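You operate a simulated robot arm through the tools that you are given. There is no shell and no other tool. Be economical: measure what you need, move in short steps, check, and stop when the job is done.

You are at the controls of a simulated robot arm. One attempt, no reset.

JOB
Blow out the oiler's motor and lay it in the rack's empty cradle.
Fine: press the oiler button once, for one AIR cycle; end with the lever on CLOSED and the hood closed.

The check looks at the end state, three seconds after you hand in, the way a careful person would. Anything else that was tipped, shoved, dropped, spilled or broken makes it a failure.

ROBOT AND FRAMES
A 7-joint arm with a two-finger parallel gripper, fixed in place. Base frame: the origin is at the foot of the arm, x ahead of it, y to its left, z up. Lengths are in mm, angles in degrees, forces in N, time in s.
With the tool pointing down near the work surface it reaches from about 220 to 600 mm from the base axis. Its first joint turns from -66.0 to 66.0 degrees. Payload 2.6 kg.
The TCP is the grasp point between the finger pads, 30 mm short of the fingertips. In the tool frame z runs along the fingers and y along their closing line. The gripper opens to 94 mm. The fingers are 28 mm wide and 10 mm thick; the gripper's body (50 by 96 mm) begins 55 mm behind the TCP.
Orientation is told as [roll, pitch, yaw] about the base's x, y, z axes, in that order, counted from this pose: with the fingers straight down and closing along the base's y, the tool's x points along the base's -x, its y along +y and its z along -z.

CONTROLS
- The arm moves only by the tool jog_arm. Its argument "motion" is a list of rows, each a list of 7 numbers: the shift along the tool's x, y, z in units of 25 mm (1.0 is 25 mm), then the turn, a rotation vector about the tool's x, y, z in units of 8 degrees (1.0 is 8 degrees), then the opening, from 0 (shut) to 1 (fully open). In form: [[x, y, z, ax, ay, az, gripper], ...]. A call has 1 to 8 rows; each row shifts and turns the commanded pose from where the row before left it, along the tool's axes as they then stand. A call with a number of a shift or a turn outside -1 to 1 is refused whole. A row lasts 0.2 s, in which the tool goes at most 50 mm and 8.6 degrees; a call with a longer step from one row to the next is refused whole, and so is a gripper value outside its range. Where a pose cannot be reached the arm comes as near as it can. A force on the tool above 40 N (or 10 N above the force at the start of the call, whichever is more), or a blocked arm, ends the call early, and 0.2 s more pass. The fingers move at their own pace (about 72 mm/s each) and stop on an object; they squeeze with about 39 N. The grip force told is the motor's: it shows also when the fingers shut on nothing. Time passes only in rows, and 0.2 s behind the last, so rows that do not move let the fingers close. It gives the time, the measured TCP pose, the force on the tool (base axes), the opening and the grip force at its end, in the units of the frame above (readings bear some noise), with the torque about the TCP (base axes, N m) and any sound that the robot's microphone picked up.
- Cameras (640 x 400 px; columns grow to the right, rows downward): "scene" is fixed at [50.5, 435.7, 548]; the picture's right is [-0.68, -0.74, 0.00], its down [-0.57, 0.52, -0.63] and it looks along [0.47, -0.43, -0.77] (base axes); focal length 214 px, centre (320, 200). "wrist" rides on the gripper at [76, 14, -102] in the tool frame; the picture's right is [-0.18, 0.98, 0.00], its down [-0.75, -0.14, -0.64] and it looks along [-0.63, -0.12, 0.77] (tool axes); focal length 243 px, centre (320, 200). There is no depth. A picture from a camera that has moved, and an enlarged one, comes with that camera's place and axes in the base frame and with its lens. The place of the scene camera against the robot may be out by one fixed shift of up to 25 mm in any direction.
- capture(camera): a new picture of that camera. It takes no simulated time.
- enlarge(camera, box): a new picture of the part [left, top, right, bottom] of that camera's present view, enlarged. It takes no simulated time.
- hand_in(): hands the job in; it is judged then, once.

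Go step by step. Nothing tells you positions but the pictures and the camera data: compare them with the known pose of the tool, close in by small moves and look again before you grip or let go. The budget is 120 turns and 84 pictures, counting those below and the enlarged ones. Unless the task says otherwise, let go and move clear before handing in, and close with one line.

The tools are called as name(argument=value, ...) on one line, values as JSON. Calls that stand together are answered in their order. jog_arm: Moves the arm, as the interface text tells. Its arguments: {"type":"object","properties":{"motion":{"type":"array","items":{"type":"array","items":{"type":"number"}}}},"required":["motion"]} The other tools are called the same way: capture (camera) takes a picture; enlarge (camera, box) takes an enlarged picture of a part of a camera's view; hand_in () hands the job in.

At the start:

```text
time_s: 0.0
ee_pos: [402.7, -119.1, 343.6]
orientation: [0.0, 0.1, 0.0]
force: [0.4, -1.0, -0.5]
torque: [0.01, 0.0, -0.03]
grip_width: 94.0
grasp_force: 0.1
```

scene: 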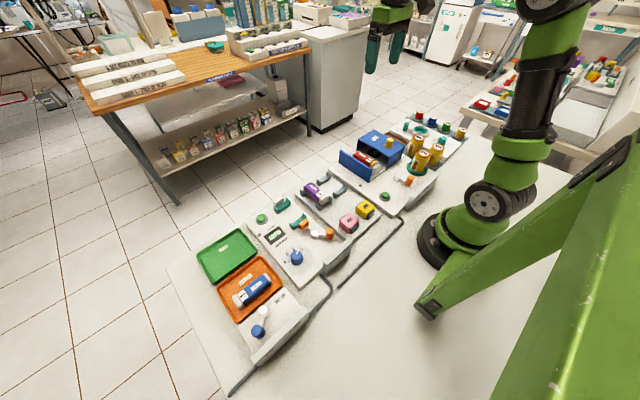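
wrist: 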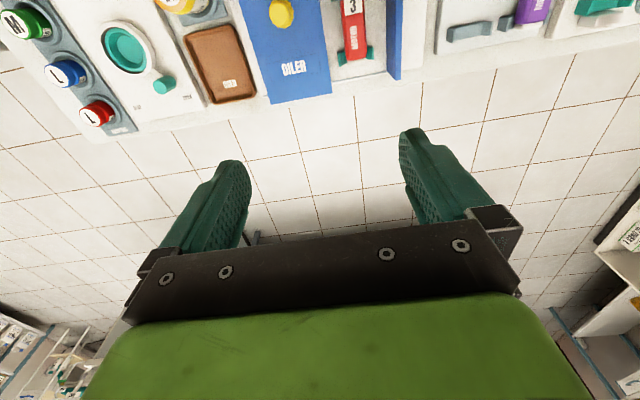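

I see a row of stations on the bench: button panel, oiler with blue hood, cradle rack with purple and other parts, and trays. First I'll look closer at the scene.

enlarge(camera="scene", box=[320, 100, 480, 200])

enlarge(camera="scene", box=[240, 160, 400, 260])

enlarge(camera="scene", box=[180, 200, 340, 380])

```text
4.00 times, centred on (400, 150) of scene
camera zoom: at [50.5, 435.7, 548.0], right [-0.68, -0.74, 0.0], down [-0.57, 0.52, -0.63], along [0.47, -0.43, -0.77], focal length 858 px, centre (0, 400)
```

zoom: 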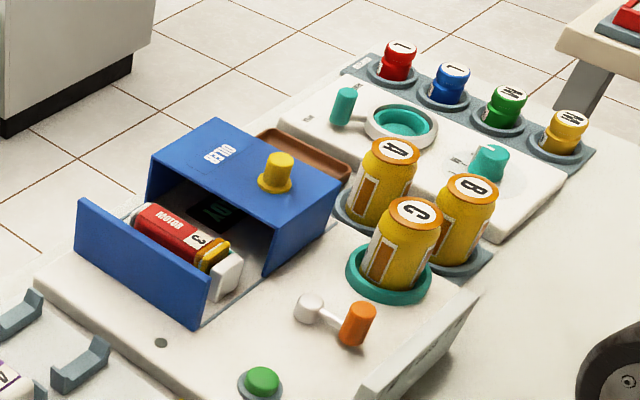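

```text
4.00 times, centred on (320, 210) of scene
camera zoom: at [50.5, 435.7, 548.0], right [-0.68, -0.74, 0.0], down [-0.57, 0.52, -0.63], along [0.47, -0.43, -0.77], focal length 858 px, centre (320, 160)
```

zoom: 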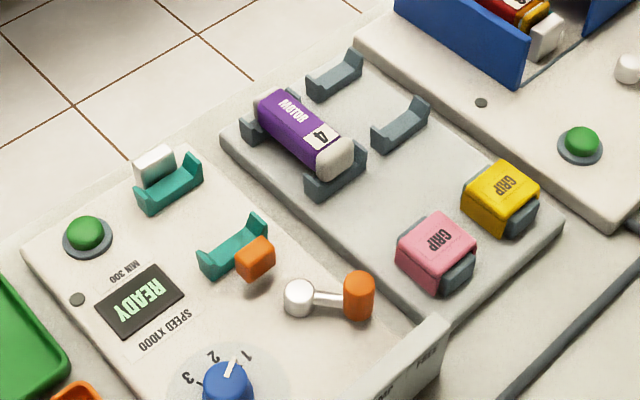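

```text
2.22 times, centred on (260, 290) of scene
camera zoom: at [50.5, 435.7, 548.0], right [-0.68, -0.74, 0.0], down [-0.57, 0.52, -0.63], along [0.47, -0.43, -0.77], focal length 477 px, centre (453, 0)
```

zoom: 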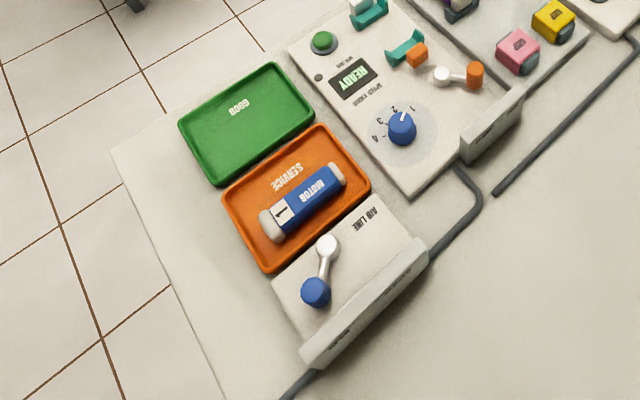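

I'll move back and tilt the tool so that the wrist camera looks down at the oiler.

jog_arm(motion=[[1, 0, 0, 0, 0, 0, 1], [1, 0, 0, 0, 0, 0, 1], [1, 0, 0, 0, 0, 0, 1], [1, 0, 0, 0, 0, 0, 1], [1, 0, 0, 0, 0, 0, 1], [0, 0, 0, 0, 1, 0, 1], [0, 0, 0, 0, 1, 0, 1], [0, 0, 0, 0, 1, 0, 1]])

capture(camera="wrist")

```text
time_s: 1.8
ee_pos: [278.8, -118.0, 342.9]
orientation: [0.0, 24.1, 0.1]
force: [0.4, -0.7, 0.0]
torque: [0.0, -0.02, 0.0]
grip_width: 94.1
grasp_force: 0.0
```

```text
78 pictures are left
camera wrist: at [250.0, -104.5, 468.6], right [0.17, 0.98, -0.08], down [0.95, -0.14, 0.28], along [0.26, -0.12, -0.96], focal length 243 px, centre (320, 200)
```

wrist: 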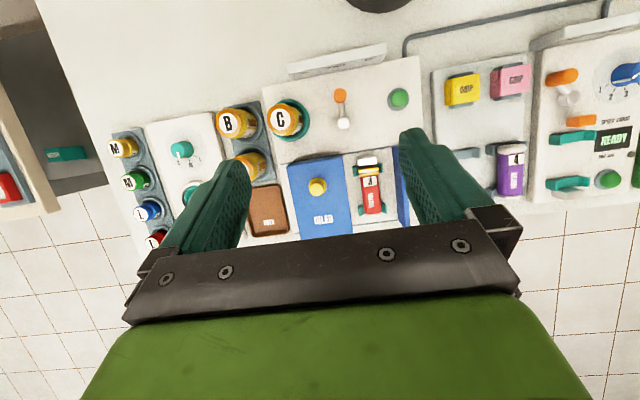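

Good overview; I'll enlarge the oiler region.

enlarge(camera="wrist", box=[220, 30, 430, 160])

enlarge(camera="wrist", box=[240, 130, 440, 250])

enlarge(camera="scene", box=[370, 150, 450, 210])

```text
3.05 times, centred on (325, 95) of wrist
camera zoom: at [250.0, -104.5, 468.6], right [0.17, 0.98, -0.08], down [0.95, -0.14, 0.28], along [0.26, -0.12, -0.96], focal length 739 px, centre (305, 520)
```

zoom: 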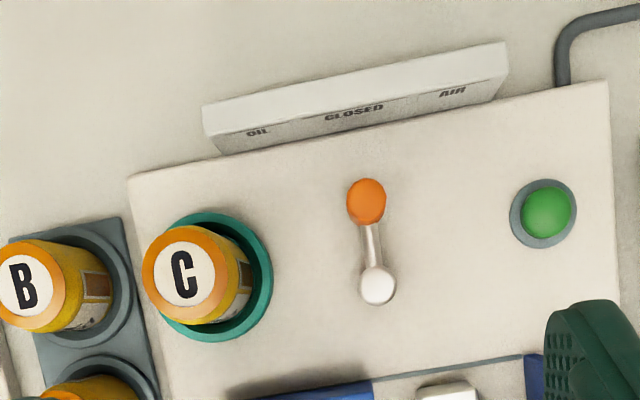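

```text
3.20 times, centred on (340, 190) of wrist
camera zoom: at [250.0, -104.5, 468.6], right [0.17, 0.98, -0.08], down [0.95, -0.14, 0.28], along [0.26, -0.12, -0.96], focal length 776 px, centre (256, 232)
```

zoom: 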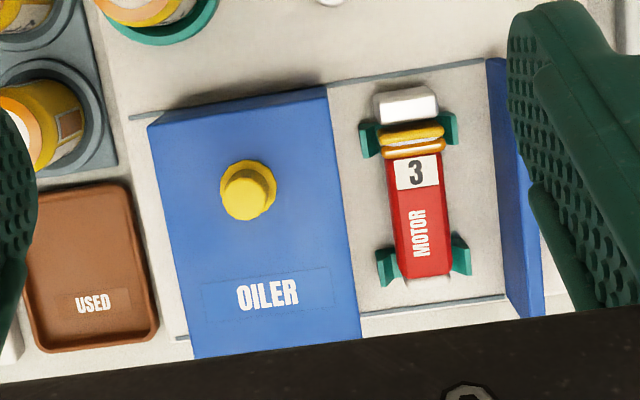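

```text
6.67 times, centred on (410, 180) of scene
camera zoom: at [50.5, 435.7, 548.0], right [-0.68, -0.74, 0.0], down [-0.57, 0.52, -0.63], along [0.47, -0.43, -0.77], focal length 1430 px, centre (-280, 333)
```

zoom: 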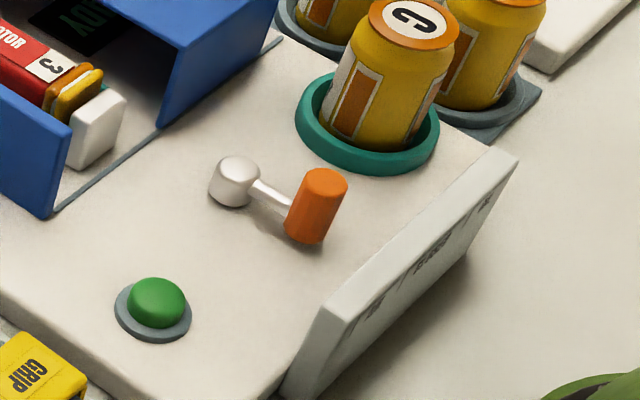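

The lever is on CLOSED (OIL on -y side, AIR on +y side), the hood is open with motor 3 inside, and the empty cradle sits between the oiler and motor 4. I take the lever handle to be near (196,-96); I'll come closer and look.

jog_arm(motion=[[-0.25, 0.126, 0.866, 0, 0, 0, 0.5], [-0.25, 0.126, 0.866, 0, 0, 0, 0.5], [-0.25, 0.126, 0.866, 0, 0, 0, 0.5], [-0.25, 0.126, 0.866, 0, 0, 0, 0.5], [-0.25, 0.126, 0.866, 0, 0, 0, 0.5], [-0.25, 0.126, 0.866, 0, 0, 0, 0.5], [-0.25, 0.126, 0.866, 0, 0, 0, 0.5]])

capture(camera="wrist")

capture(camera="scene")

```text
time_s: 3.4
ee_pos: [257.2, -97.3, 185.5]
orientation: [0.0, 23.9, 0.0]
force: [0.7, 0.5, 0.7]
torque: [0.0, 0.01, 0.02]
grip_width: 46.8
grasp_force: 0.1
```

```text
74 pictures are left
camera wrist: at [228.2, -83.2, 311.5], right [0.17, 0.98, -0.08], down [0.95, -0.14, 0.28], along [0.27, -0.12, -0.96], focal length 243 px, centre (320, 200)
```

wrist: 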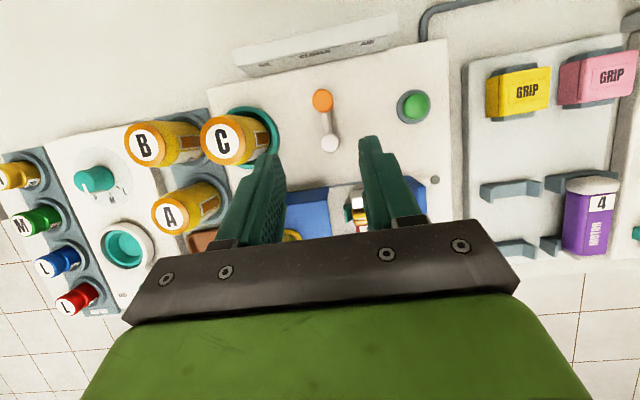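

```text
73 pictures are left
```

scene: 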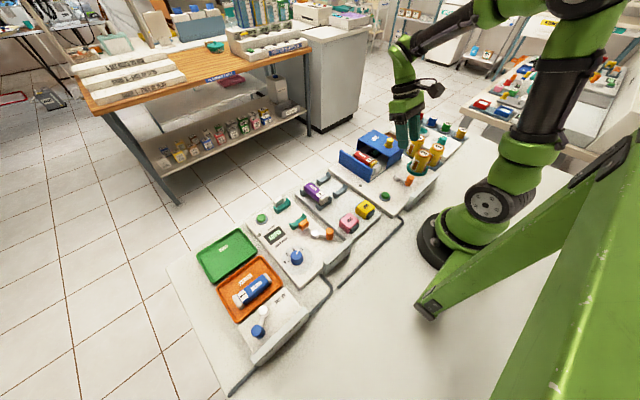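

The handle is at about (200,-96), its top near z=54. I'll descend with the open fingers straddling it, stopping just above.

jog_arm(motion=[[-0.04, 0.06, 0.9, 0, 0, 0, 0.5], [-0.04, 0.06, 0.9, 0, 0, 0, 0.5], [-0.04, 0.06, 0.9, 0, 0, 0, 0.5], [-0.04, 0.06, 0.9, 0, 0, 0, 0.5]])

capture(camera="wrist")

enlarge(camera="scene", box=[350, 110, 478, 190])

```text
time_s: 4.4
ee_pos: [223.9, -90.1, 102.8]
orientation: [0.0, 24.1, -0.2]
force: [-0.1, 0.1, 0.3]
torque: [0.0, 0.0, 0.02]
grip_width: 47.0
grasp_force: 0.0
```

```text
72 pictures are left
camera wrist: at [194.9, -76.6, 228.6], right [0.17, 0.98, -0.07], down [0.95, -0.14, 0.28], along [0.26, -0.12, -0.96], focal length 243 px, centre (320, 200)
```

wrist: 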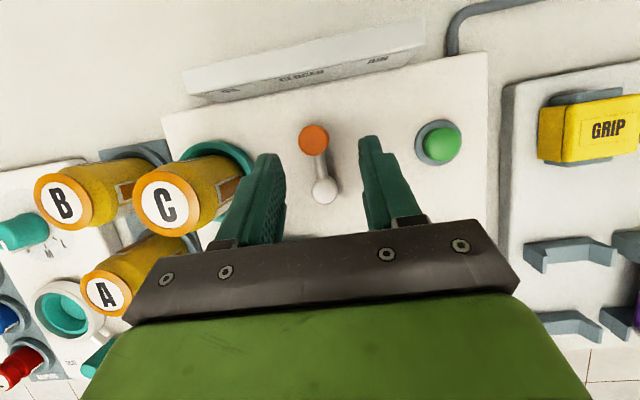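

```text
5.00 times, centred on (414, 150) of scene
camera zoom: at [50.5, 435.7, 548.0], right [-0.68, -0.74, 0.0], down [-0.57, 0.52, -0.63], along [0.47, -0.43, -0.77], focal length 1072 px, centre (-150, 450)
```

zoom: 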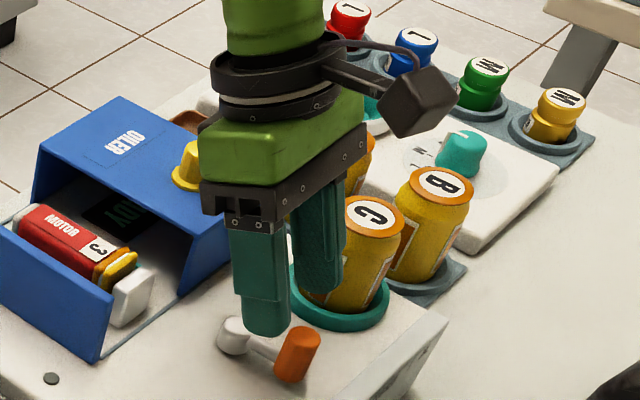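

The alignment matches the estimate. Descend the last 40 mm around the handle.

jog_arm(motion=[[-0.03, 0, 0.55, 0, 0, 0, 0.5], [-0.03, 0, 0.55, 0, 0, 0, 0.5], [-0.02, 0, 0.53, 0, 0, 0, 0.5]])

capture(camera="wrist")

enlarge(camera="scene", box=[350, 120, 478, 200])

```text
time_s: 5.2
ee_pos: [209.5, -90.5, 66.5]
orientation: [0.0, 24.1, -0.1]
force: [-0.6, 0.5, -0.3]
torque: [-0.02, -0.02, 0.02]
grip_width: 47.0
grasp_force: 0.0
```

```text
70 pictures are left
camera wrist: at [180.4, -77.0, 190.5], right [0.17, 0.98, -0.08], down [0.95, -0.14, 0.28], along [0.27, -0.12, -0.96], focal length 243 px, centre (320, 200)
```

wrist: 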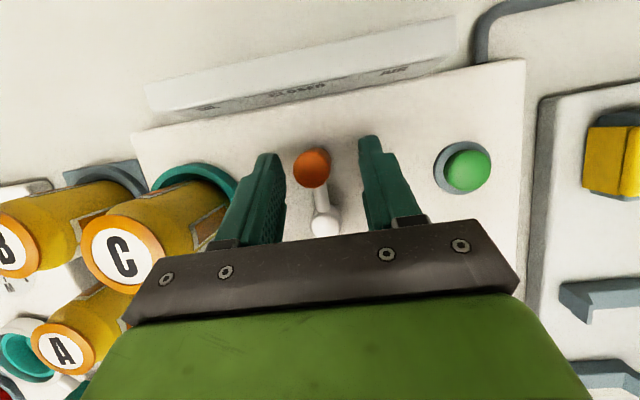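

```text
5.00 times, centred on (414, 160) of scene
camera zoom: at [50.5, 435.7, 548.0], right [-0.68, -0.74, 0.0], down [-0.57, 0.52, -0.63], along [0.47, -0.43, -0.77], focal length 1072 px, centre (-150, 400)
```

zoom: 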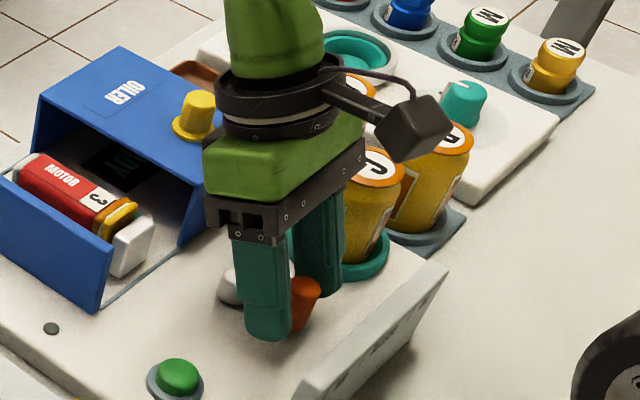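

The handle is between the fingers. Narrow the gap and sweep toward AIR.

jog_arm(motion=[[0, 0.15, 0, 0, 0, 0, 0.32], [-0.03, 0.22, -0.015, 0, 0, 0, 0.32], [-0.06, 0.23, -0.03, 0, 0, 0, 0.32], [-0.1, 0.23, -0.04, 0, 0, 0, 0.32], [-0.12, 0.23, -0.05, 0, 0, 0, 0.32], [-0.14, 0.23, -0.06, 0, 0, 0, 0.32]])

capture(camera="wrist")

```text
time_s: 6.6
ee_pos: [219.6, -57.8, 64.8]
orientation: [0.0, 24.3, -0.2]
force: [-10.0, -6.0, 5.0]
torque: [-0.38, 0.2, -0.16]
grip_width: 33.7
grasp_force: 3.8
```

```text
68 pictures are left
camera wrist: at [192.0, -44.4, 190.5], right [0.17, 0.98, -0.08], down [0.95, -0.14, 0.28], along [0.26, -0.12, -0.96], focal length 243 px, centre (320, 200)
```

wrist: 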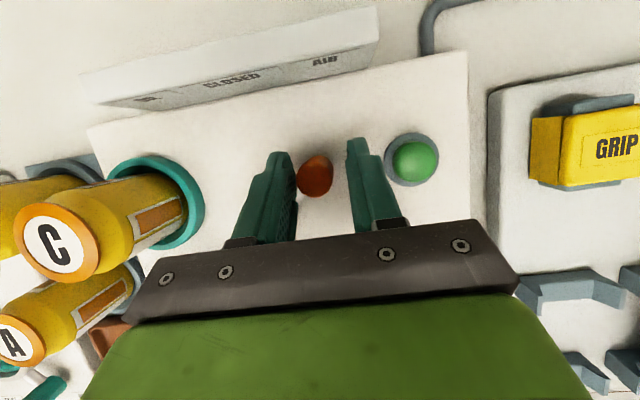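

The handle has moved to about 47° toward AIR. I'll look from the scene camera.

enlarge(camera="scene", box=[366, 140, 446, 190])

jog_arm(motion=[[-0.05, 0.05, -0.02, 0, 0, 0, 0.34], [0, 0, 0, 0, 0, 0, 0.36]])

```text
8.00 times, centred on (406, 165) of scene
camera zoom: at [50.5, 435.7, 548.0], right [-0.68, -0.74, 0.0], down [-0.57, 0.52, -0.63], along [0.47, -0.43, -0.77], focal length 1716 px, centre (-368, 480)
```

zoom: 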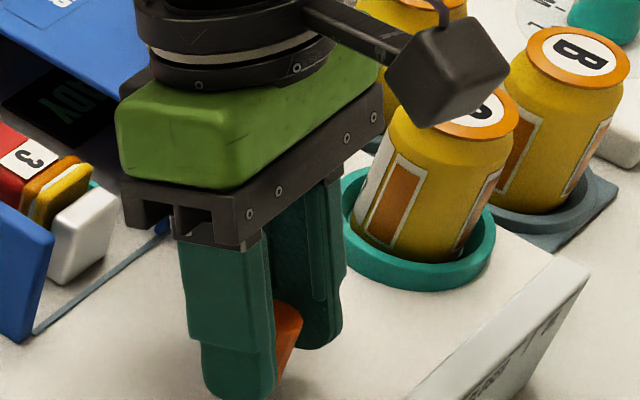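

```text
time_s: 7.2
ee_pos: [220.0, -56.3, 65.4]
orientation: [0.0, 24.5, -0.3]
force: [-23.3, -6.6, 11.2]
torque: [-0.41, 0.73, -0.43]
grip_width: 37.6
grasp_force: 3.2
```

The x force rose, so the lever is probably at its stop. I'll back off and lift to look.

jog_arm(motion=[[0.15, 0, 0.06, 0, 0, 0, 0.42], [0, -0.0, -0.5, 0, 0, 0, 0.42], [0, 0, -1, 0, 0, 0, 0.42], [0, 0, -1, 0, 0, 0, 0.42]])

capture(camera="wrist")

```text
time_s: 8.2
ee_pos: [243.7, -56.4, 123.0]
orientation: [0.0, 23.9, 0.1]
force: [-0.6, -0.1, -0.1]
torque: [-0.04, -0.02, 0.0]
grip_width: 39.6
grasp_force: 0.1
```

```text
66 pictures are left
camera wrist: at [215.3, -42.9, 248.4], right [0.17, 0.98, -0.07], down [0.95, -0.14, 0.28], along [0.27, -0.12, -0.96], focal length 243 px, centre (320, 200)
```

wrist: 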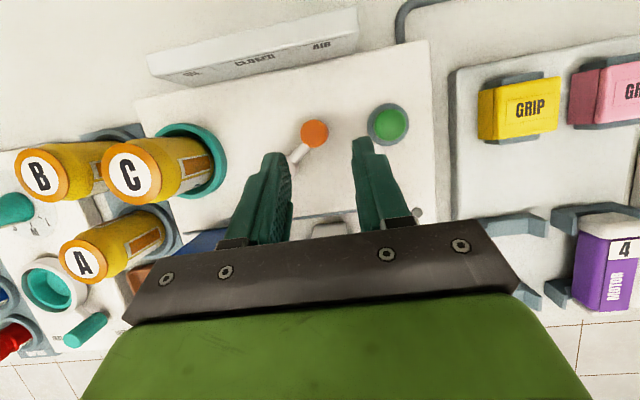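

The lever is at about 48° toward AIR. Now I'll go above the hood's yellow knob with the tool vertical.

jog_arm(motion=[[0, 0, -1, 0, 0, 0, 0.6], [0, 0, -1, 0, 0, 0, 0.6], [0, -0.9, -1, 0, 0, 0, 0.6], [0, -0.95, -1, 0, 0, 0, 0.6], [0, -0.95, 0, 0, -1, 0, 0.6], [0, -0.95, 0, 0, -1, 0, 0.6], [0, 0, 0, 0, -1, 0, 0.6]])

jog_arm(motion=[[-0.8, 0, 0.4, 0, 0, 0, 0.6], [-0.8, 0, 0.4, 0, 0, 0, 0.6]])

capture(camera="wrist")

enlarge(camera="scene", box=[330, 90, 458, 170])

```text
time_s: 9.8
ee_pos: [282.9, -151.8, 214.9]
orientation: [0.0, -0.2, 0.0]
force: [0.1, 0.2, -0.1]
torque: [0.02, -0.03, -0.01]
grip_width: 56.4
grasp_force: 0.1
```

```text
time_s: 10.4
ee_pos: [324.8, -150.8, 195.4]
orientation: [0.0, -0.1, -0.1]
force: [-0.4, 0.1, 0.3]
torque: [0.0, 0.02, 0.02]
grip_width: 56.3
grasp_force: 0.0
```

```text
65 pictures are left
camera wrist: at [247.8, -136.8, 297.3], right [0.18, 0.98, 0.0], down [0.75, -0.14, 0.64], along [0.63, -0.12, -0.77], focal length 243 px, centre (320, 200)
```

wrist: 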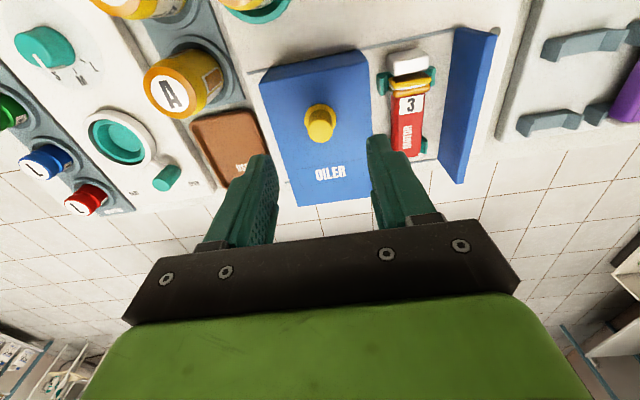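

```text
5.00 times, centred on (394, 130) of scene
camera zoom: at [50.5, 435.7, 548.0], right [-0.68, -0.74, 0.0], down [-0.57, 0.52, -0.63], along [0.47, -0.43, -0.77], focal length 1072 px, centre (-50, 550)
```

zoom: 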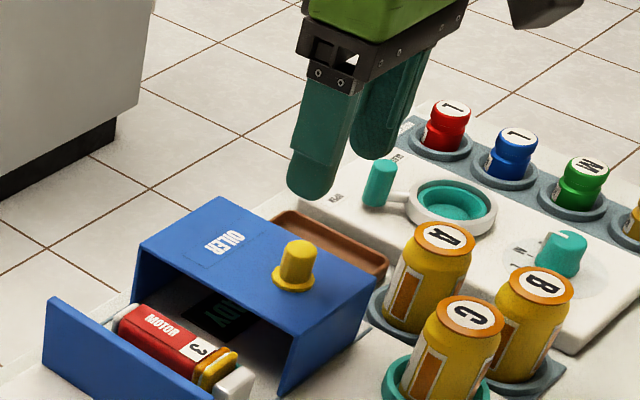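

Triangulated, the knob top is at about (325,-150,115). I descend to put the tips near z=100 and look.

jog_arm(motion=[[0, 0, 0.8, 0, 0, 0, 0.5], [0, 0, 0.8, 0, 0, 0, 0.5], [0, 0, 0.6, 0, 0, 0, 0.5], [0, 0, 0.4, 0, 0, 0, 0.5]])

enlarge(camera="scene", box=[330, 90, 458, 170])

capture(camera="wrist")

```text
time_s: 11.4
ee_pos: [324.4, -150.6, 129.7]
orientation: [-0.1, 0.0, 0.0]
force: [-0.4, -0.7, 0.2]
torque: [0.0, 0.01, -0.01]
grip_width: 47.0
grasp_force: 0.0
```

```text
5.00 times, centred on (394, 130) of scene
camera zoom: at [50.5, 435.7, 548.0], right [-0.68, -0.74, 0.0], down [-0.57, 0.52, -0.63], along [0.47, -0.43, -0.77], focal length 1072 px, centre (-50, 550)
```

zoom: 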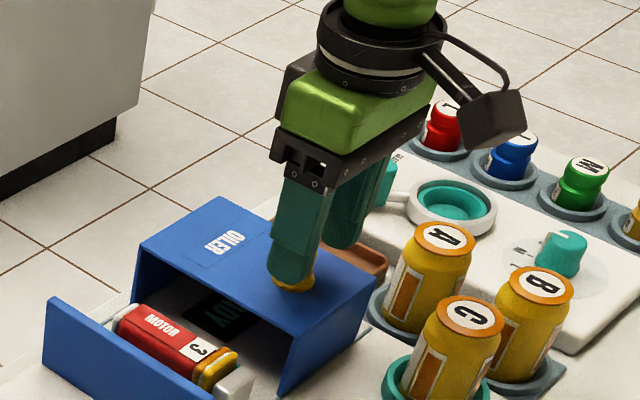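

```text
62 pictures are left
camera wrist: at [248.1, -137.0, 232.0], right [0.18, 0.98, 0.0], down [0.75, -0.14, 0.64], along [0.63, -0.12, -0.77], focal length 243 px, centre (320, 200)
```

wrist: 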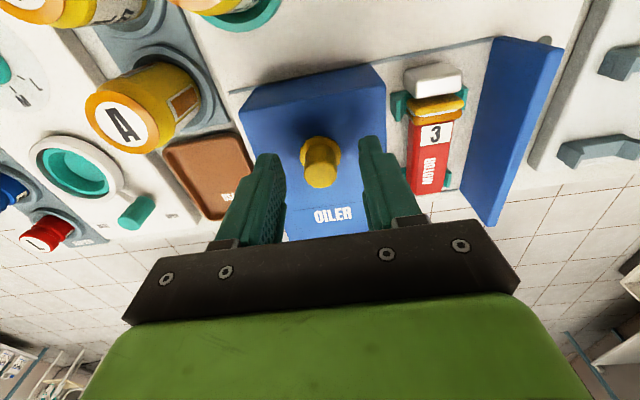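

The knob is between the fingers; close on it.

jog_arm(motion=[[0, 0, 0, 0, 0, 0, 0.1], [0, 0, 0, 0, 0, 0, 0.1], [0, 0, 0, 0, 0, 0, 0.1]])

capture(camera="wrist")

```text
time_s: 12.2
ee_pos: [325.5, -150.5, 128.2]
orientation: [0.0, 0.0, -0.1]
force: [1.9, 0.2, -6.1]
torque: [-0.12, -0.16, -0.05]
grip_width: 21.0
grasp_force: 44.8
```

```text
61 pictures are left
camera wrist: at [248.1, -137.0, 232.1], right [0.18, 0.98, 0.0], down [0.75, -0.14, 0.64], along [0.63, -0.12, -0.77], focal length 243 px, centre (320, 200)
```

wrist: 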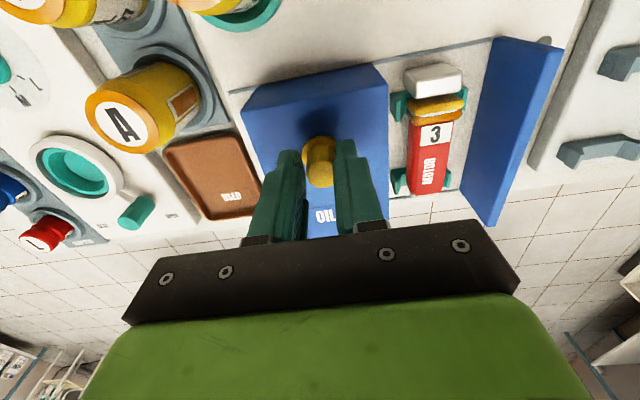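

Gripped at 21 mm. Slide the hood along +y.

jog_arm(motion=[[0, 0.4, 0, 0, 0, 0, 0.1], [0, 0.5, 0, 0, 0, 0, 0.1], [0, 0.5, 0, 0, 0, 0, 0.1], [0, 0.5, 0, 0, 0, 0, 0.1], [0, 0.5, 0, 0, 0, 0, 0.1], [0, 0.4, 0, 0, 0, 0, 0.1]])

capture(camera="wrist")

```text
time_s: 13.6
ee_pos: [325.3, -80.4, 128.6]
orientation: [0.0, 0.0, -0.1]
force: [1.6, 0.1, -8.8]
torque: [-0.16, -0.28, -0.07]
grip_width: 21.0
grasp_force: 45.4
```

```text
60 pictures are left
camera wrist: at [248.1, -66.8, 232.1], right [0.18, 0.98, 0.0], down [0.75, -0.14, 0.64], along [0.63, -0.12, -0.77], focal length 243 px, centre (320, 200)
```

wrist: 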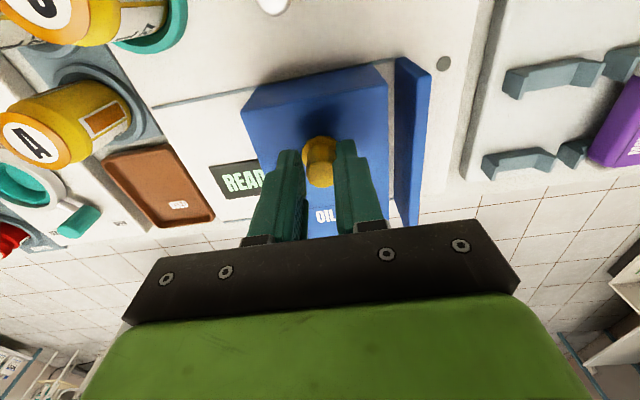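

The hood slides well; a small gap is left. Continue gently to the stop.

jog_arm(motion=[[0, 0.2, 0, 0, 0, 0, 0.1], [0, 0.2, 0, 0, 0, 0, 0.1], [0, 0.1, 0, 0, 0, 0, 0.1], [0, 0.1, 0, 0, 0, 0, 0.1], [0, 0.1, 0, 0, 0, 0, 0.1]])

capture(camera="wrist")

```text
time_s: 14.8
ee_pos: [323.9, -64.2, 128.8]
orientation: [-0.1, 0.0, -0.2]
force: [6.4, -7.2, -10.7]
torque: [-0.09, 0.47, 0.03]
grip_width: 21.3
grasp_force: 44.9
```

```text
59 pictures are left
camera wrist: at [247.9, -50.6, 232.0], right [0.18, 0.98, 0.0], down [0.75, -0.14, 0.64], along [0.63, -0.12, -0.77], focal length 243 px, centre (320, 200)
```

wrist: 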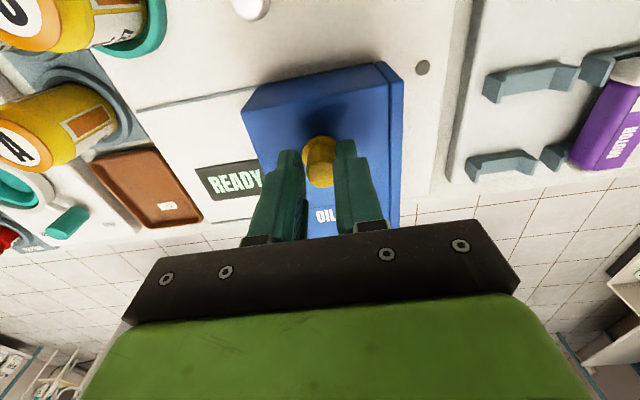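

The hood is against the front plate and the display says READY. Release, lift, and check.

jog_arm(motion=[[0, 0, 0, 0, 0, 0, 0.5], [0, 0, 0, 0, 0, 0, 0.5], [0, 0, -0.8, 0, 0, 0, 0.5], [0, 0, -0.8, 0, 0, 0, 0.0], [0, 0, -0.8, 0, 1, 0, 0], [0, 0, 0, 0, 1, 0, 0], [0, 0, 0, 0, 1, 0, 0]])

capture(camera="wrist")

enlarge(camera="scene", box=[330, 110, 458, 200])

```text
time_s: 16.4
ee_pos: [324.6, -62.4, 188.7]
orientation: [0.0, 24.1, 0.0]
force: [0.3, 0.9, 0.7]
torque: [0.02, -0.01, -0.02]
grip_width: 0.1
grasp_force: 32.6
```

```text
58 pictures are left
camera wrist: at [296.7, -49.2, 314.8], right [0.17, 0.98, -0.08], down [0.95, -0.14, 0.28], along [0.26, -0.12, -0.96], focal length 243 px, centre (320, 200)
```

wrist: 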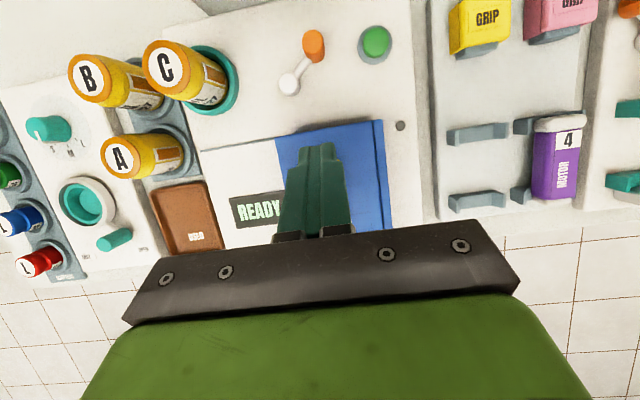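

```text
4.44 times, centred on (394, 155) of scene
camera zoom: at [50.5, 435.7, 548.0], right [-0.68, -0.74, 0.0], down [-0.57, 0.52, -0.63], along [0.47, -0.43, -0.77], focal length 953 px, centre (-9, 400)
```

zoom: 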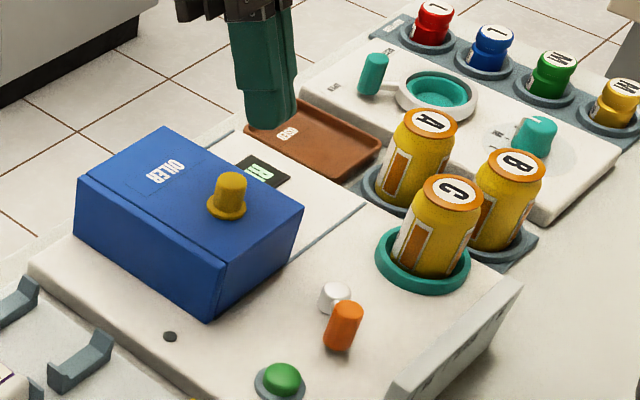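

Hood closed, lever on AIR. Now move the closed fingers above the green button at about (219,-1).

jog_arm(motion=[[0.387, 0.41, 0.856, 0, 0, 0, 0], [0.387, 0.41, 0.856, 0, 0, 0, 0], [0.387, 0.41, 0.856, 0, 0, 0, 0], [0.387, 0.41, 0.856, 0, 0, 0, 0], [0.387, 0.41, 0.856, 0, 0, 0, 0], [0.387, 0.41, 0.856, 0, 0, 0, 0]])

capture(camera="wrist")

enlarge(camera="scene", box=[346, 140, 442, 200])

```text
time_s: 17.8
ee_pos: [220.7, -2.4, 93.5]
orientation: [0.1, 23.9, 0.1]
force: [-0.1, -0.7, 0.5]
torque: [0.02, -0.02, -0.02]
grip_width: 0.1
grasp_force: 32.9
```

```text
56 pictures are left
camera wrist: at [191.1, 11.4, 220.7], right [0.17, 0.98, -0.08], down [0.95, -0.14, 0.28], along [0.27, -0.12, -0.96], focal length 243 px, centre (320, 200)
```

wrist: 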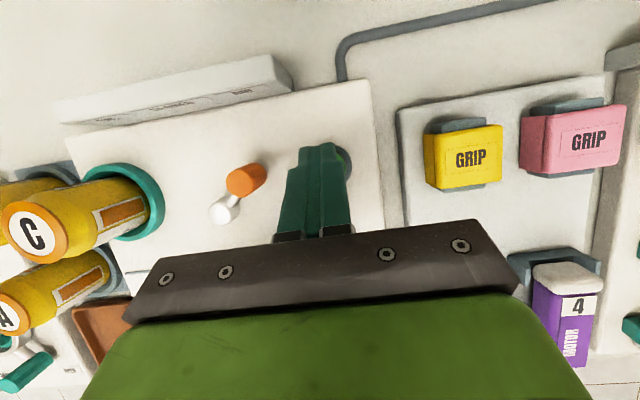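

```text
6.67 times, centred on (394, 170) of scene
camera zoom: at [50.5, 435.7, 548.0], right [-0.68, -0.74, 0.0], down [-0.57, 0.52, -0.63], along [0.47, -0.43, -0.77], focal length 1430 px, centre (-173, 400)
```

zoom: 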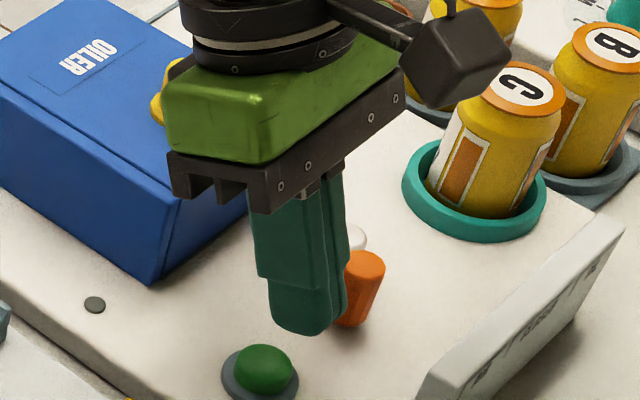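

Aligned over the button. Descend gently.

jog_arm(motion=[[-0.2, 0.02, 0.46, 0, 0, 0, 0], [-0.2, 0, 0.46, 0, 0, 0, 0]])

enlarge(camera="scene", box=[346, 150, 442, 210])

```text
time_s: 18.4
ee_pos: [218.9, -2.8, 69.7]
orientation: [-0.1, 23.9, 0.0]
force: [-0.1, -0.4, 0.4]
torque: [0.03, 0.01, -0.01]
grip_width: 0.0
grasp_force: 32.6
```

```text
6.67 times, centred on (394, 180) of scene
camera zoom: at [50.5, 435.7, 548.0], right [-0.68, -0.74, 0.0], down [-0.57, 0.52, -0.63], along [0.47, -0.43, -0.77], focal length 1430 px, centre (-173, 333)
```

zoom: 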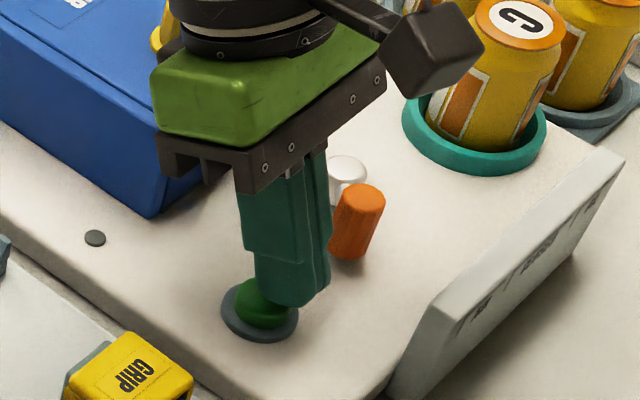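

The lower fingertip edge is slightly to the -x/-y side of the button; shift by 3 mm and press in small steps.

jog_arm(motion=[[-0.12, 0.14, -0.05, 0, 0, 0, 0], [-0.05, 0, 0.11, 0, 0, 0, 0], [-0.05, 0, 0.11, 0, 0, 0, 0]])

jog_arm(motion=[[-0.04, 0, 0.08, 0, 0, 0, 0], [0, 0, 0, 0, 0, 0, 0]])

```text
time_s: 19.2
ee_pos: [222.8, 1.8, 63.9]
orientation: [0.0, 24.0, 0.0]
force: [-0.9, 0.2, 3.2]
torque: [0.0, 0.02, 0.0]
grip_width: 0.0
grasp_force: 32.6
heard: click
```

```text
time_s: 19.8
ee_pos: [222.2, 2.0, 60.9]
orientation: [0.0, 24.0, 0.1]
force: [-1.2, 0.0, 3.9]
torque: [0.04, 0.03, 0.0]
grip_width: 0.1
grasp_force: 33.1
```

A click was heard: the button is pressed. Retract straight up and look at the display.

jog_arm(motion=[[0.2, 0, -0.45, 0, 0, 0, 0], [0, 0, -1, 0, 0, 0, 0], [0, 0, -1, 0, 0, 0, 0], [0, 0, -1, 0, 0, 0, 0], [0, 0, -1, 0, 0, 0, 0]])

capture(camera="wrist")

enlarge(camera="scene", box=[330, 110, 458, 200])

```text
time_s: 21.0
ee_pos: [262.3, 1.8, 165.2]
orientation: [0.0, 24.0, 0.0]
force: [0.0, -0.3, 0.2]
torque: [0.01, -0.02, 0.0]
grip_width: 0.1
grasp_force: 32.8
```

```text
53 pictures are left
camera wrist: at [234.3, 15.6, 291.4], right [0.17, 0.98, -0.08], down [0.95, -0.14, 0.28], along [0.26, -0.12, -0.96], focal length 243 px, centre (320, 200)
```

wrist: 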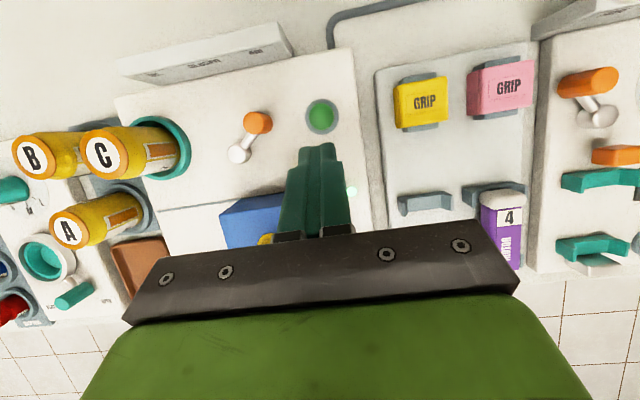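

```text
4.44 times, centred on (394, 155) of scene
camera zoom: at [50.5, 435.7, 548.0], right [-0.68, -0.74, 0.0], down [-0.57, 0.52, -0.63], along [0.47, -0.43, -0.77], focal length 953 px, centre (-9, 400)
```

zoom: 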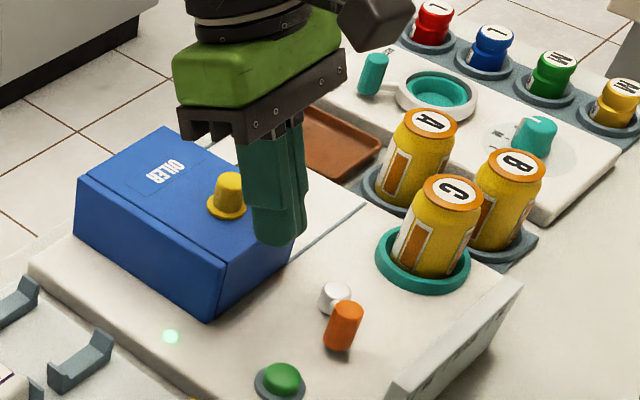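

The lamp is lit — the cycle is running. I lift to see the display and wait.

jog_arm(motion=[[0, -0.8, -1, 0, 0, 0, 0], [0, -0.8, -1, 0, 0, 0, 0], [0, -0.8, -1, 0, 0, 0, 0.6], [0.6, -0.8, 0, 0, 0, 0, 0.6], [0, -0.8, 0, 0, 0, 0, 0.6], [0, 0, 0, 0, 0, 0, 0.6], [0, 0, 0, 0, 0, 0, 0.6]])

capture(camera="wrist")

```text
time_s: 22.6
ee_pos: [279.2, -98.0, 240.9]
orientation: [0.0, 24.0, 0.0]
force: [-0.5, 1.2, 0.0]
torque: [0.01, -0.04, 0.0]
grip_width: 56.4
grasp_force: 0.1
```

```text
51 pictures are left
camera wrist: at [251.7, -84.5, 365.6], right [0.17, 0.98, -0.07], down [0.95, -0.14, 0.28], along [0.27, -0.12, -0.96], focal length 243 px, centre (320, 200)
```

wrist: 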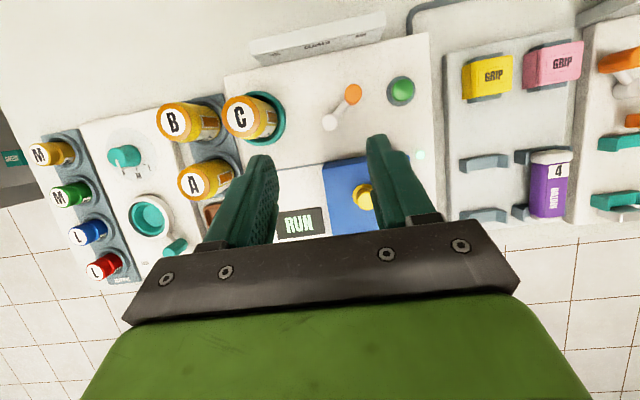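

RUN is displayed. I wait for the cycle to end.

jog_arm(motion=[[0, 0, 0, 0, 0, 0, 0.6], [0, 0, 0, 0, 0, 0, 0.6], [0, 0, 0, 0, 0, 0, 0.6], [0, 0, 0, 0, 0, 0, 0.6], [0, 0, 0, 0, 0, 0, 0.6], [0, 0, 0, 0, 0, 0, 0.6], [0, 0, 0, 0, 0, 0, 0.6], [0, 0, 0, 0, 0, 0, 0.6]])

jog_arm(motion=[[0, 0, 0, 0, 0, 0, 0.6], [0, 0, 0, 0, 0, 0, 0.6], [0, 0, 0, 0, 0, 0, 0.6], [0, 0, 0, 0, 0, 0, 0.6], [0, 0, 0, 0, 0, 0, 0.6], [0, 0, 0, 0, 0, 0, 0.6], [0, 0, 0, 0, 0, 0, 0.6], [0, 0, 0, 0, 0, 0, 0.6]])

capture(camera="wrist")

```text
time_s: 24.4
ee_pos: [279.2, -98.9, 240.9]
orientation: [0.0, 23.9, 0.0]
force: [-0.4, 0.9, -0.2]
torque: [-0.04, 0.0, -0.01]
grip_width: 56.5
grasp_force: 0.1
```

```text
time_s: 26.2
ee_pos: [280.5, -98.3, 240.0]
orientation: [-0.1, 24.0, 0.0]
force: [-0.2, -0.2, 1.1]
torque: [-0.01, 0.0, 0.02]
grip_width: 56.4
grasp_force: 0.0
```

```text
50 pictures are left
camera wrist: at [251.7, -84.3, 365.6], right [0.17, 0.98, -0.07], down [0.95, -0.14, 0.28], along [0.26, -0.12, -0.96], focal length 243 px, centre (320, 200)
```

wrist: 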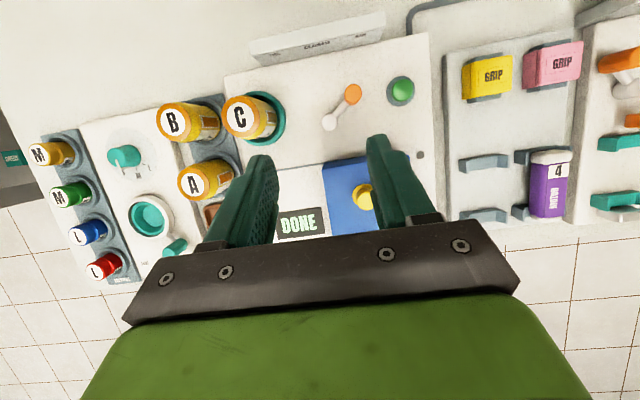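

DONE. Now the lever back to CLOSED: straddle the handle at about (215,-63).

jog_arm(motion=[[-0.135, 0.233, 0.91, 0, 0, 0, 0.5], [-0.135, 0.233, 0.91, 0, 0, 0, 0.5], [-0.135, 0.233, 0.91, 0, 0, 0, 0.5], [-0.135, 0.233, 0.91, 0, 0, 0, 0.5], [-0.135, 0.233, 0.91, 0, 0, 0, 0.5], [-0.135, 0.233, 0.91, 0, 0, 0, 0.5]])

capture(camera="wrist")

```text
time_s: 27.6
ee_pos: [241.8, -64.3, 106.7]
orientation: [0.0, 23.9, 0.0]
force: [-0.9, 1.1, 0.4]
torque: [0.02, -0.01, 0.01]
grip_width: 47.0
grasp_force: 0.0
```

```text
49 pictures are left
camera wrist: at [214.2, -49.6, 231.9], right [0.17, 0.98, -0.08], down [0.95, -0.14, 0.28], along [0.27, -0.12, -0.96], focal length 243 px, centre (320, 200)
```

wrist: 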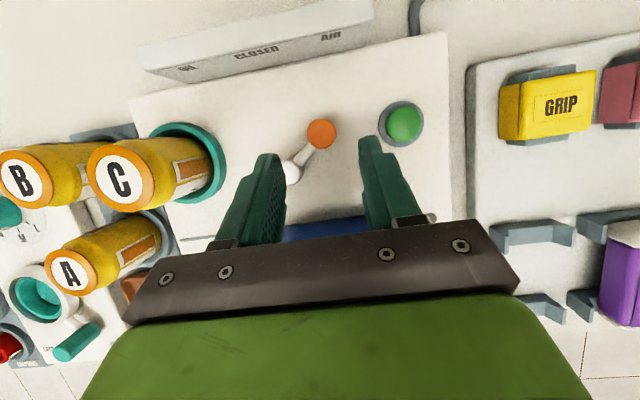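

Aligned. Descend around the handle and close on it.

jog_arm(motion=[[0, 0, 0.6, 0, 0, 0, 0.4], [0, 0, 0.6, 0, 0, 0, 0.4], [0, 0, 0.6, 0, 0, 0, 0.4], [0, 0, 0, 0, 0, 0, 0.1], [0, 0, 0, 0, 0, 0, 0.1]])

capture(camera="wrist")

```text
time_s: 28.8
ee_pos: [224.0, -65.6, 65.1]
orientation: [-0.3, 24.2, -0.3]
force: [-13.8, -20.9, 12.0]
torque: [-0.64, 0.53, -0.38]
grip_width: 27.7
grasp_force: 16.0
```

```text
48 pictures are left
camera wrist: at [195.1, -50.8, 190.9], right [0.17, 0.98, -0.08], down [0.95, -0.14, 0.28], along [0.26, -0.12, -0.96], focal length 243 px, centre (320, 200)
```

wrist: 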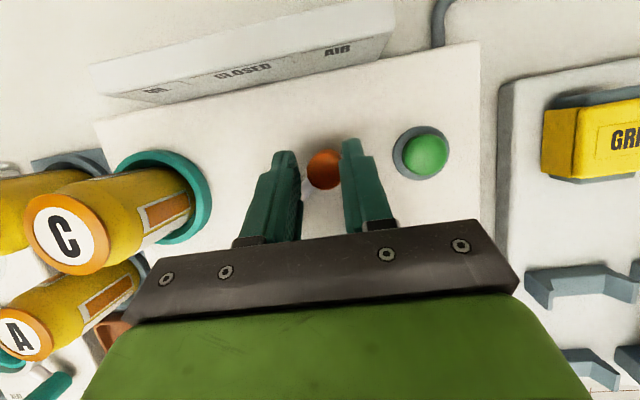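

The left finger presses on the lever arm, so I loosen slightly and sweep along the arc toward CLOSED with the other finger.

jog_arm(motion=[[0, 0, 0, 0, 0, 0, 0.35], [0.14, -0.2, 0.06, 0, 0, 0, 0.33], [0.12, -0.2, 0.05, 0, 0, 0, 0.33], [0.1, -0.2, 0.045, 0, 0, 0, 0.3], [0.08, -0.2, 0.035, 0, 0, 0, 0.3], [0.05, -0.2, 0.02, 0, 0, 0, 0.28]])

capture(camera="wrist")

```text
time_s: 30.2
ee_pos: [212.4, -88.9, 65.0]
orientation: [0.0, 23.8, 0.0]
force: [-0.6, 0.9, -0.3]
torque: [0.01, -0.02, -0.01]
grip_width: 26.8
grasp_force: 0.4
```

```text
47 pictures are left
camera wrist: at [182.9, -74.2, 191.0], right [0.17, 0.98, -0.07], down [0.95, -0.14, 0.28], along [0.27, -0.12, -0.96], focal length 243 px, centre (320, 200)
```

wrist: 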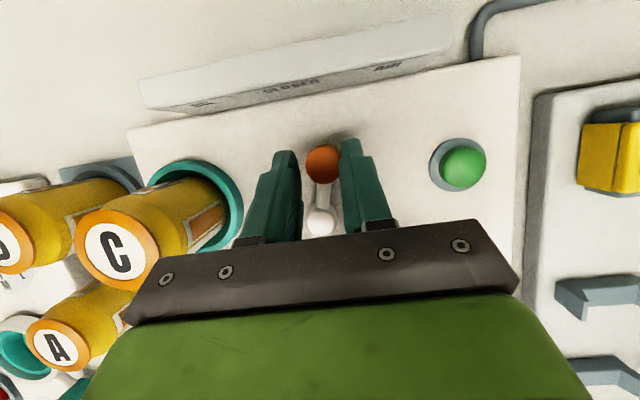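

The handle is at y≈-85.5; CLOSED was at about -95.5. Move on and centre it by closing the fingers.

jog_arm(motion=[[0.03, -0.14, 0.01, 0, 0, 0, 0.28], [0.01, -0.125, 0.01, 0, 0, 0, 0.24], [0, 0, 0, 0, 0, 0, 0.1], [0, 0, 0, 0, 0, 0, 0.1]])

jog_arm(motion=[[0, 0, 0, 0, 0, 0, 0.4], [0, 0, 0, 0, 0, 0, 0.5], [0, 0, -0.8, 0, 0, 0, 0.5], [0, 0, -0.8, 0, 0, 0, 0.5]])

capture(camera="wrist")

```text
time_s: 31.2
ee_pos: [210.3, -95.2, 65.6]
orientation: [-0.1, 24.0, 0.1]
force: [-0.6, 3.6, 4.2]
torque: [-0.4, -0.16, 0.1]
grip_width: 20.2
grasp_force: 45.1
```

```text
time_s: 32.2
ee_pos: [226.5, -93.6, 103.7]
orientation: [0.0, 24.0, 0.1]
force: [-0.4, -0.2, -0.6]
torque: [-0.01, 0.01, 0.0]
grip_width: 46.7
grasp_force: 0.0
```

```text
46 pictures are left
camera wrist: at [198.4, -81.1, 227.8], right [0.17, 0.98, -0.07], down [0.95, -0.14, 0.28], along [0.26, -0.12, -0.96], focal length 243 px, centre (320, 200)
```

wrist: 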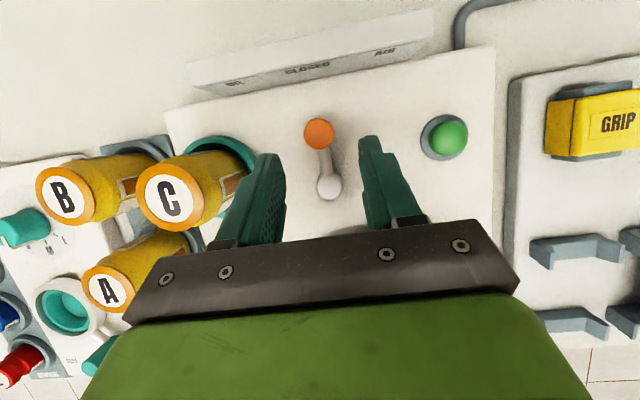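

Lever matches its original CLOSED pose. Next, back to the hood knob, now at about (325,-65).

jog_arm(motion=[[0, 0, -1, 0, 0, 0, 0.5], [0, 0, -1, 0, 0, 0, 0.5], [0, 0.4, -1, 0, 0, 0, 0.5], [0, 0.4, -1, 0, 0, 0, 0.5], [0, 0.36, 0, 0, -1, 0, 0.5], [0, 0, 0, 0, -1, 0, 0.5], [0, 0, 0, 0, -1, 0, 0.5]])

jog_arm(motion=[[-0.78, 0, 0.4, 0, 0, 0, 0.5], [-0.78, 0, 0.4, 0, 0, 0, 0.5], [-0.74, 0, 0.4, 0, 0, 0, 0.5]])

capture(camera="wrist")

```text
time_s: 33.8
ee_pos: [267.8, -66.8, 193.4]
orientation: [0.1, -0.2, 0.0]
force: [0.4, -0.1, 0.3]
torque: [0.0, 0.0, -0.08]
grip_width: 46.9
grasp_force: 0.1
```

```text
time_s: 34.6
ee_pos: [324.9, -66.0, 163.0]
orientation: [-0.1, 0.0, 0.1]
force: [0.0, -0.4, -0.2]
torque: [0.02, -0.02, 0.0]
grip_width: 47.1
grasp_force: 0.1
```

```text
45 pictures are left
camera wrist: at [248.2, -51.7, 266.8], right [0.18, 0.98, 0.0], down [0.75, -0.14, 0.64], along [0.63, -0.12, -0.77], focal length 243 px, centre (320, 200)
```

wrist: 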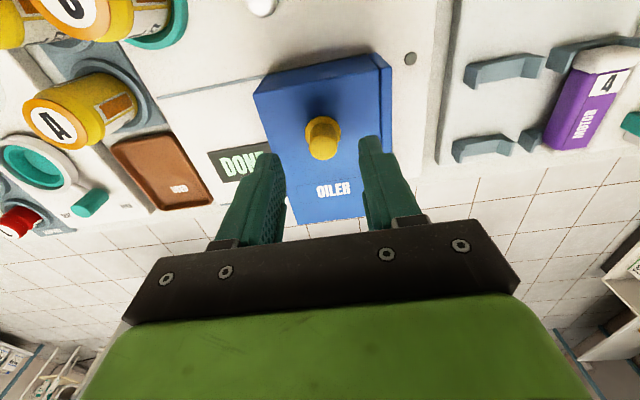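

Centred over the knob. Descend and grip.

jog_arm(motion=[[0, 0, 0.7, 0, 0, 0, 0.5], [0, 0.02, 0.62, 0, 0, 0, 0.5], [0, 0, 0, 0, 0, 0, 0.1], [0, 0, 0, 0, 0, 0, 0.1], [0, 0, 0, 0, 0, 0, 0.1]])

jog_arm(motion=[[0, -0.4, 0, 0, 0, 0, 0.1], [0, -0.5, 0, 0, 0, 0, 0.1], [0, -0.5, 0, 0, 0, 0, 0.1], [0, -0.5, 0, 0, 0, 0, 0.1], [0, -0.5, 0, 0, 0, 0, 0.1], [0, -0.5, 0, 0, 0, 0, 0.1], [0, -0.3, 0, 0, 0, 0, 0.1], [0, -0.16, 0, 0, 0, 0, 0.1]])

capture(camera="wrist")

```text
time_s: 35.8
ee_pos: [326.5, -65.5, 129.8]
orientation: [0.1, 0.1, 0.0]
force: [0.9, -0.2, -2.4]
torque: [-0.04, -0.21, -0.04]
grip_width: 21.1
grasp_force: 44.5
```

```text
time_s: 37.6
ee_pos: [323.9, -149.1, 129.8]
orientation: [0.1, -0.1, 0.2]
force: [21.3, 0.3, -20.5]
torque: [-0.08, 0.18, 0.02]
grip_width: 21.0
grasp_force: 44.7
```

```text
44 pictures are left
camera wrist: at [248.1, -135.6, 233.6], right [0.18, 0.98, 0.0], down [0.75, -0.14, 0.64], along [0.63, -0.12, -0.77], focal length 243 px, centre (320, 200)
```

wrist: 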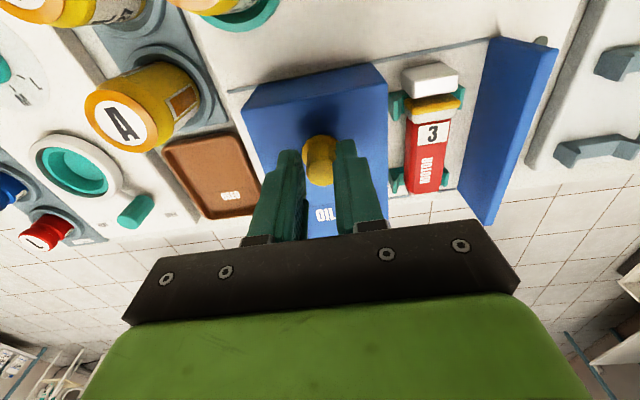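

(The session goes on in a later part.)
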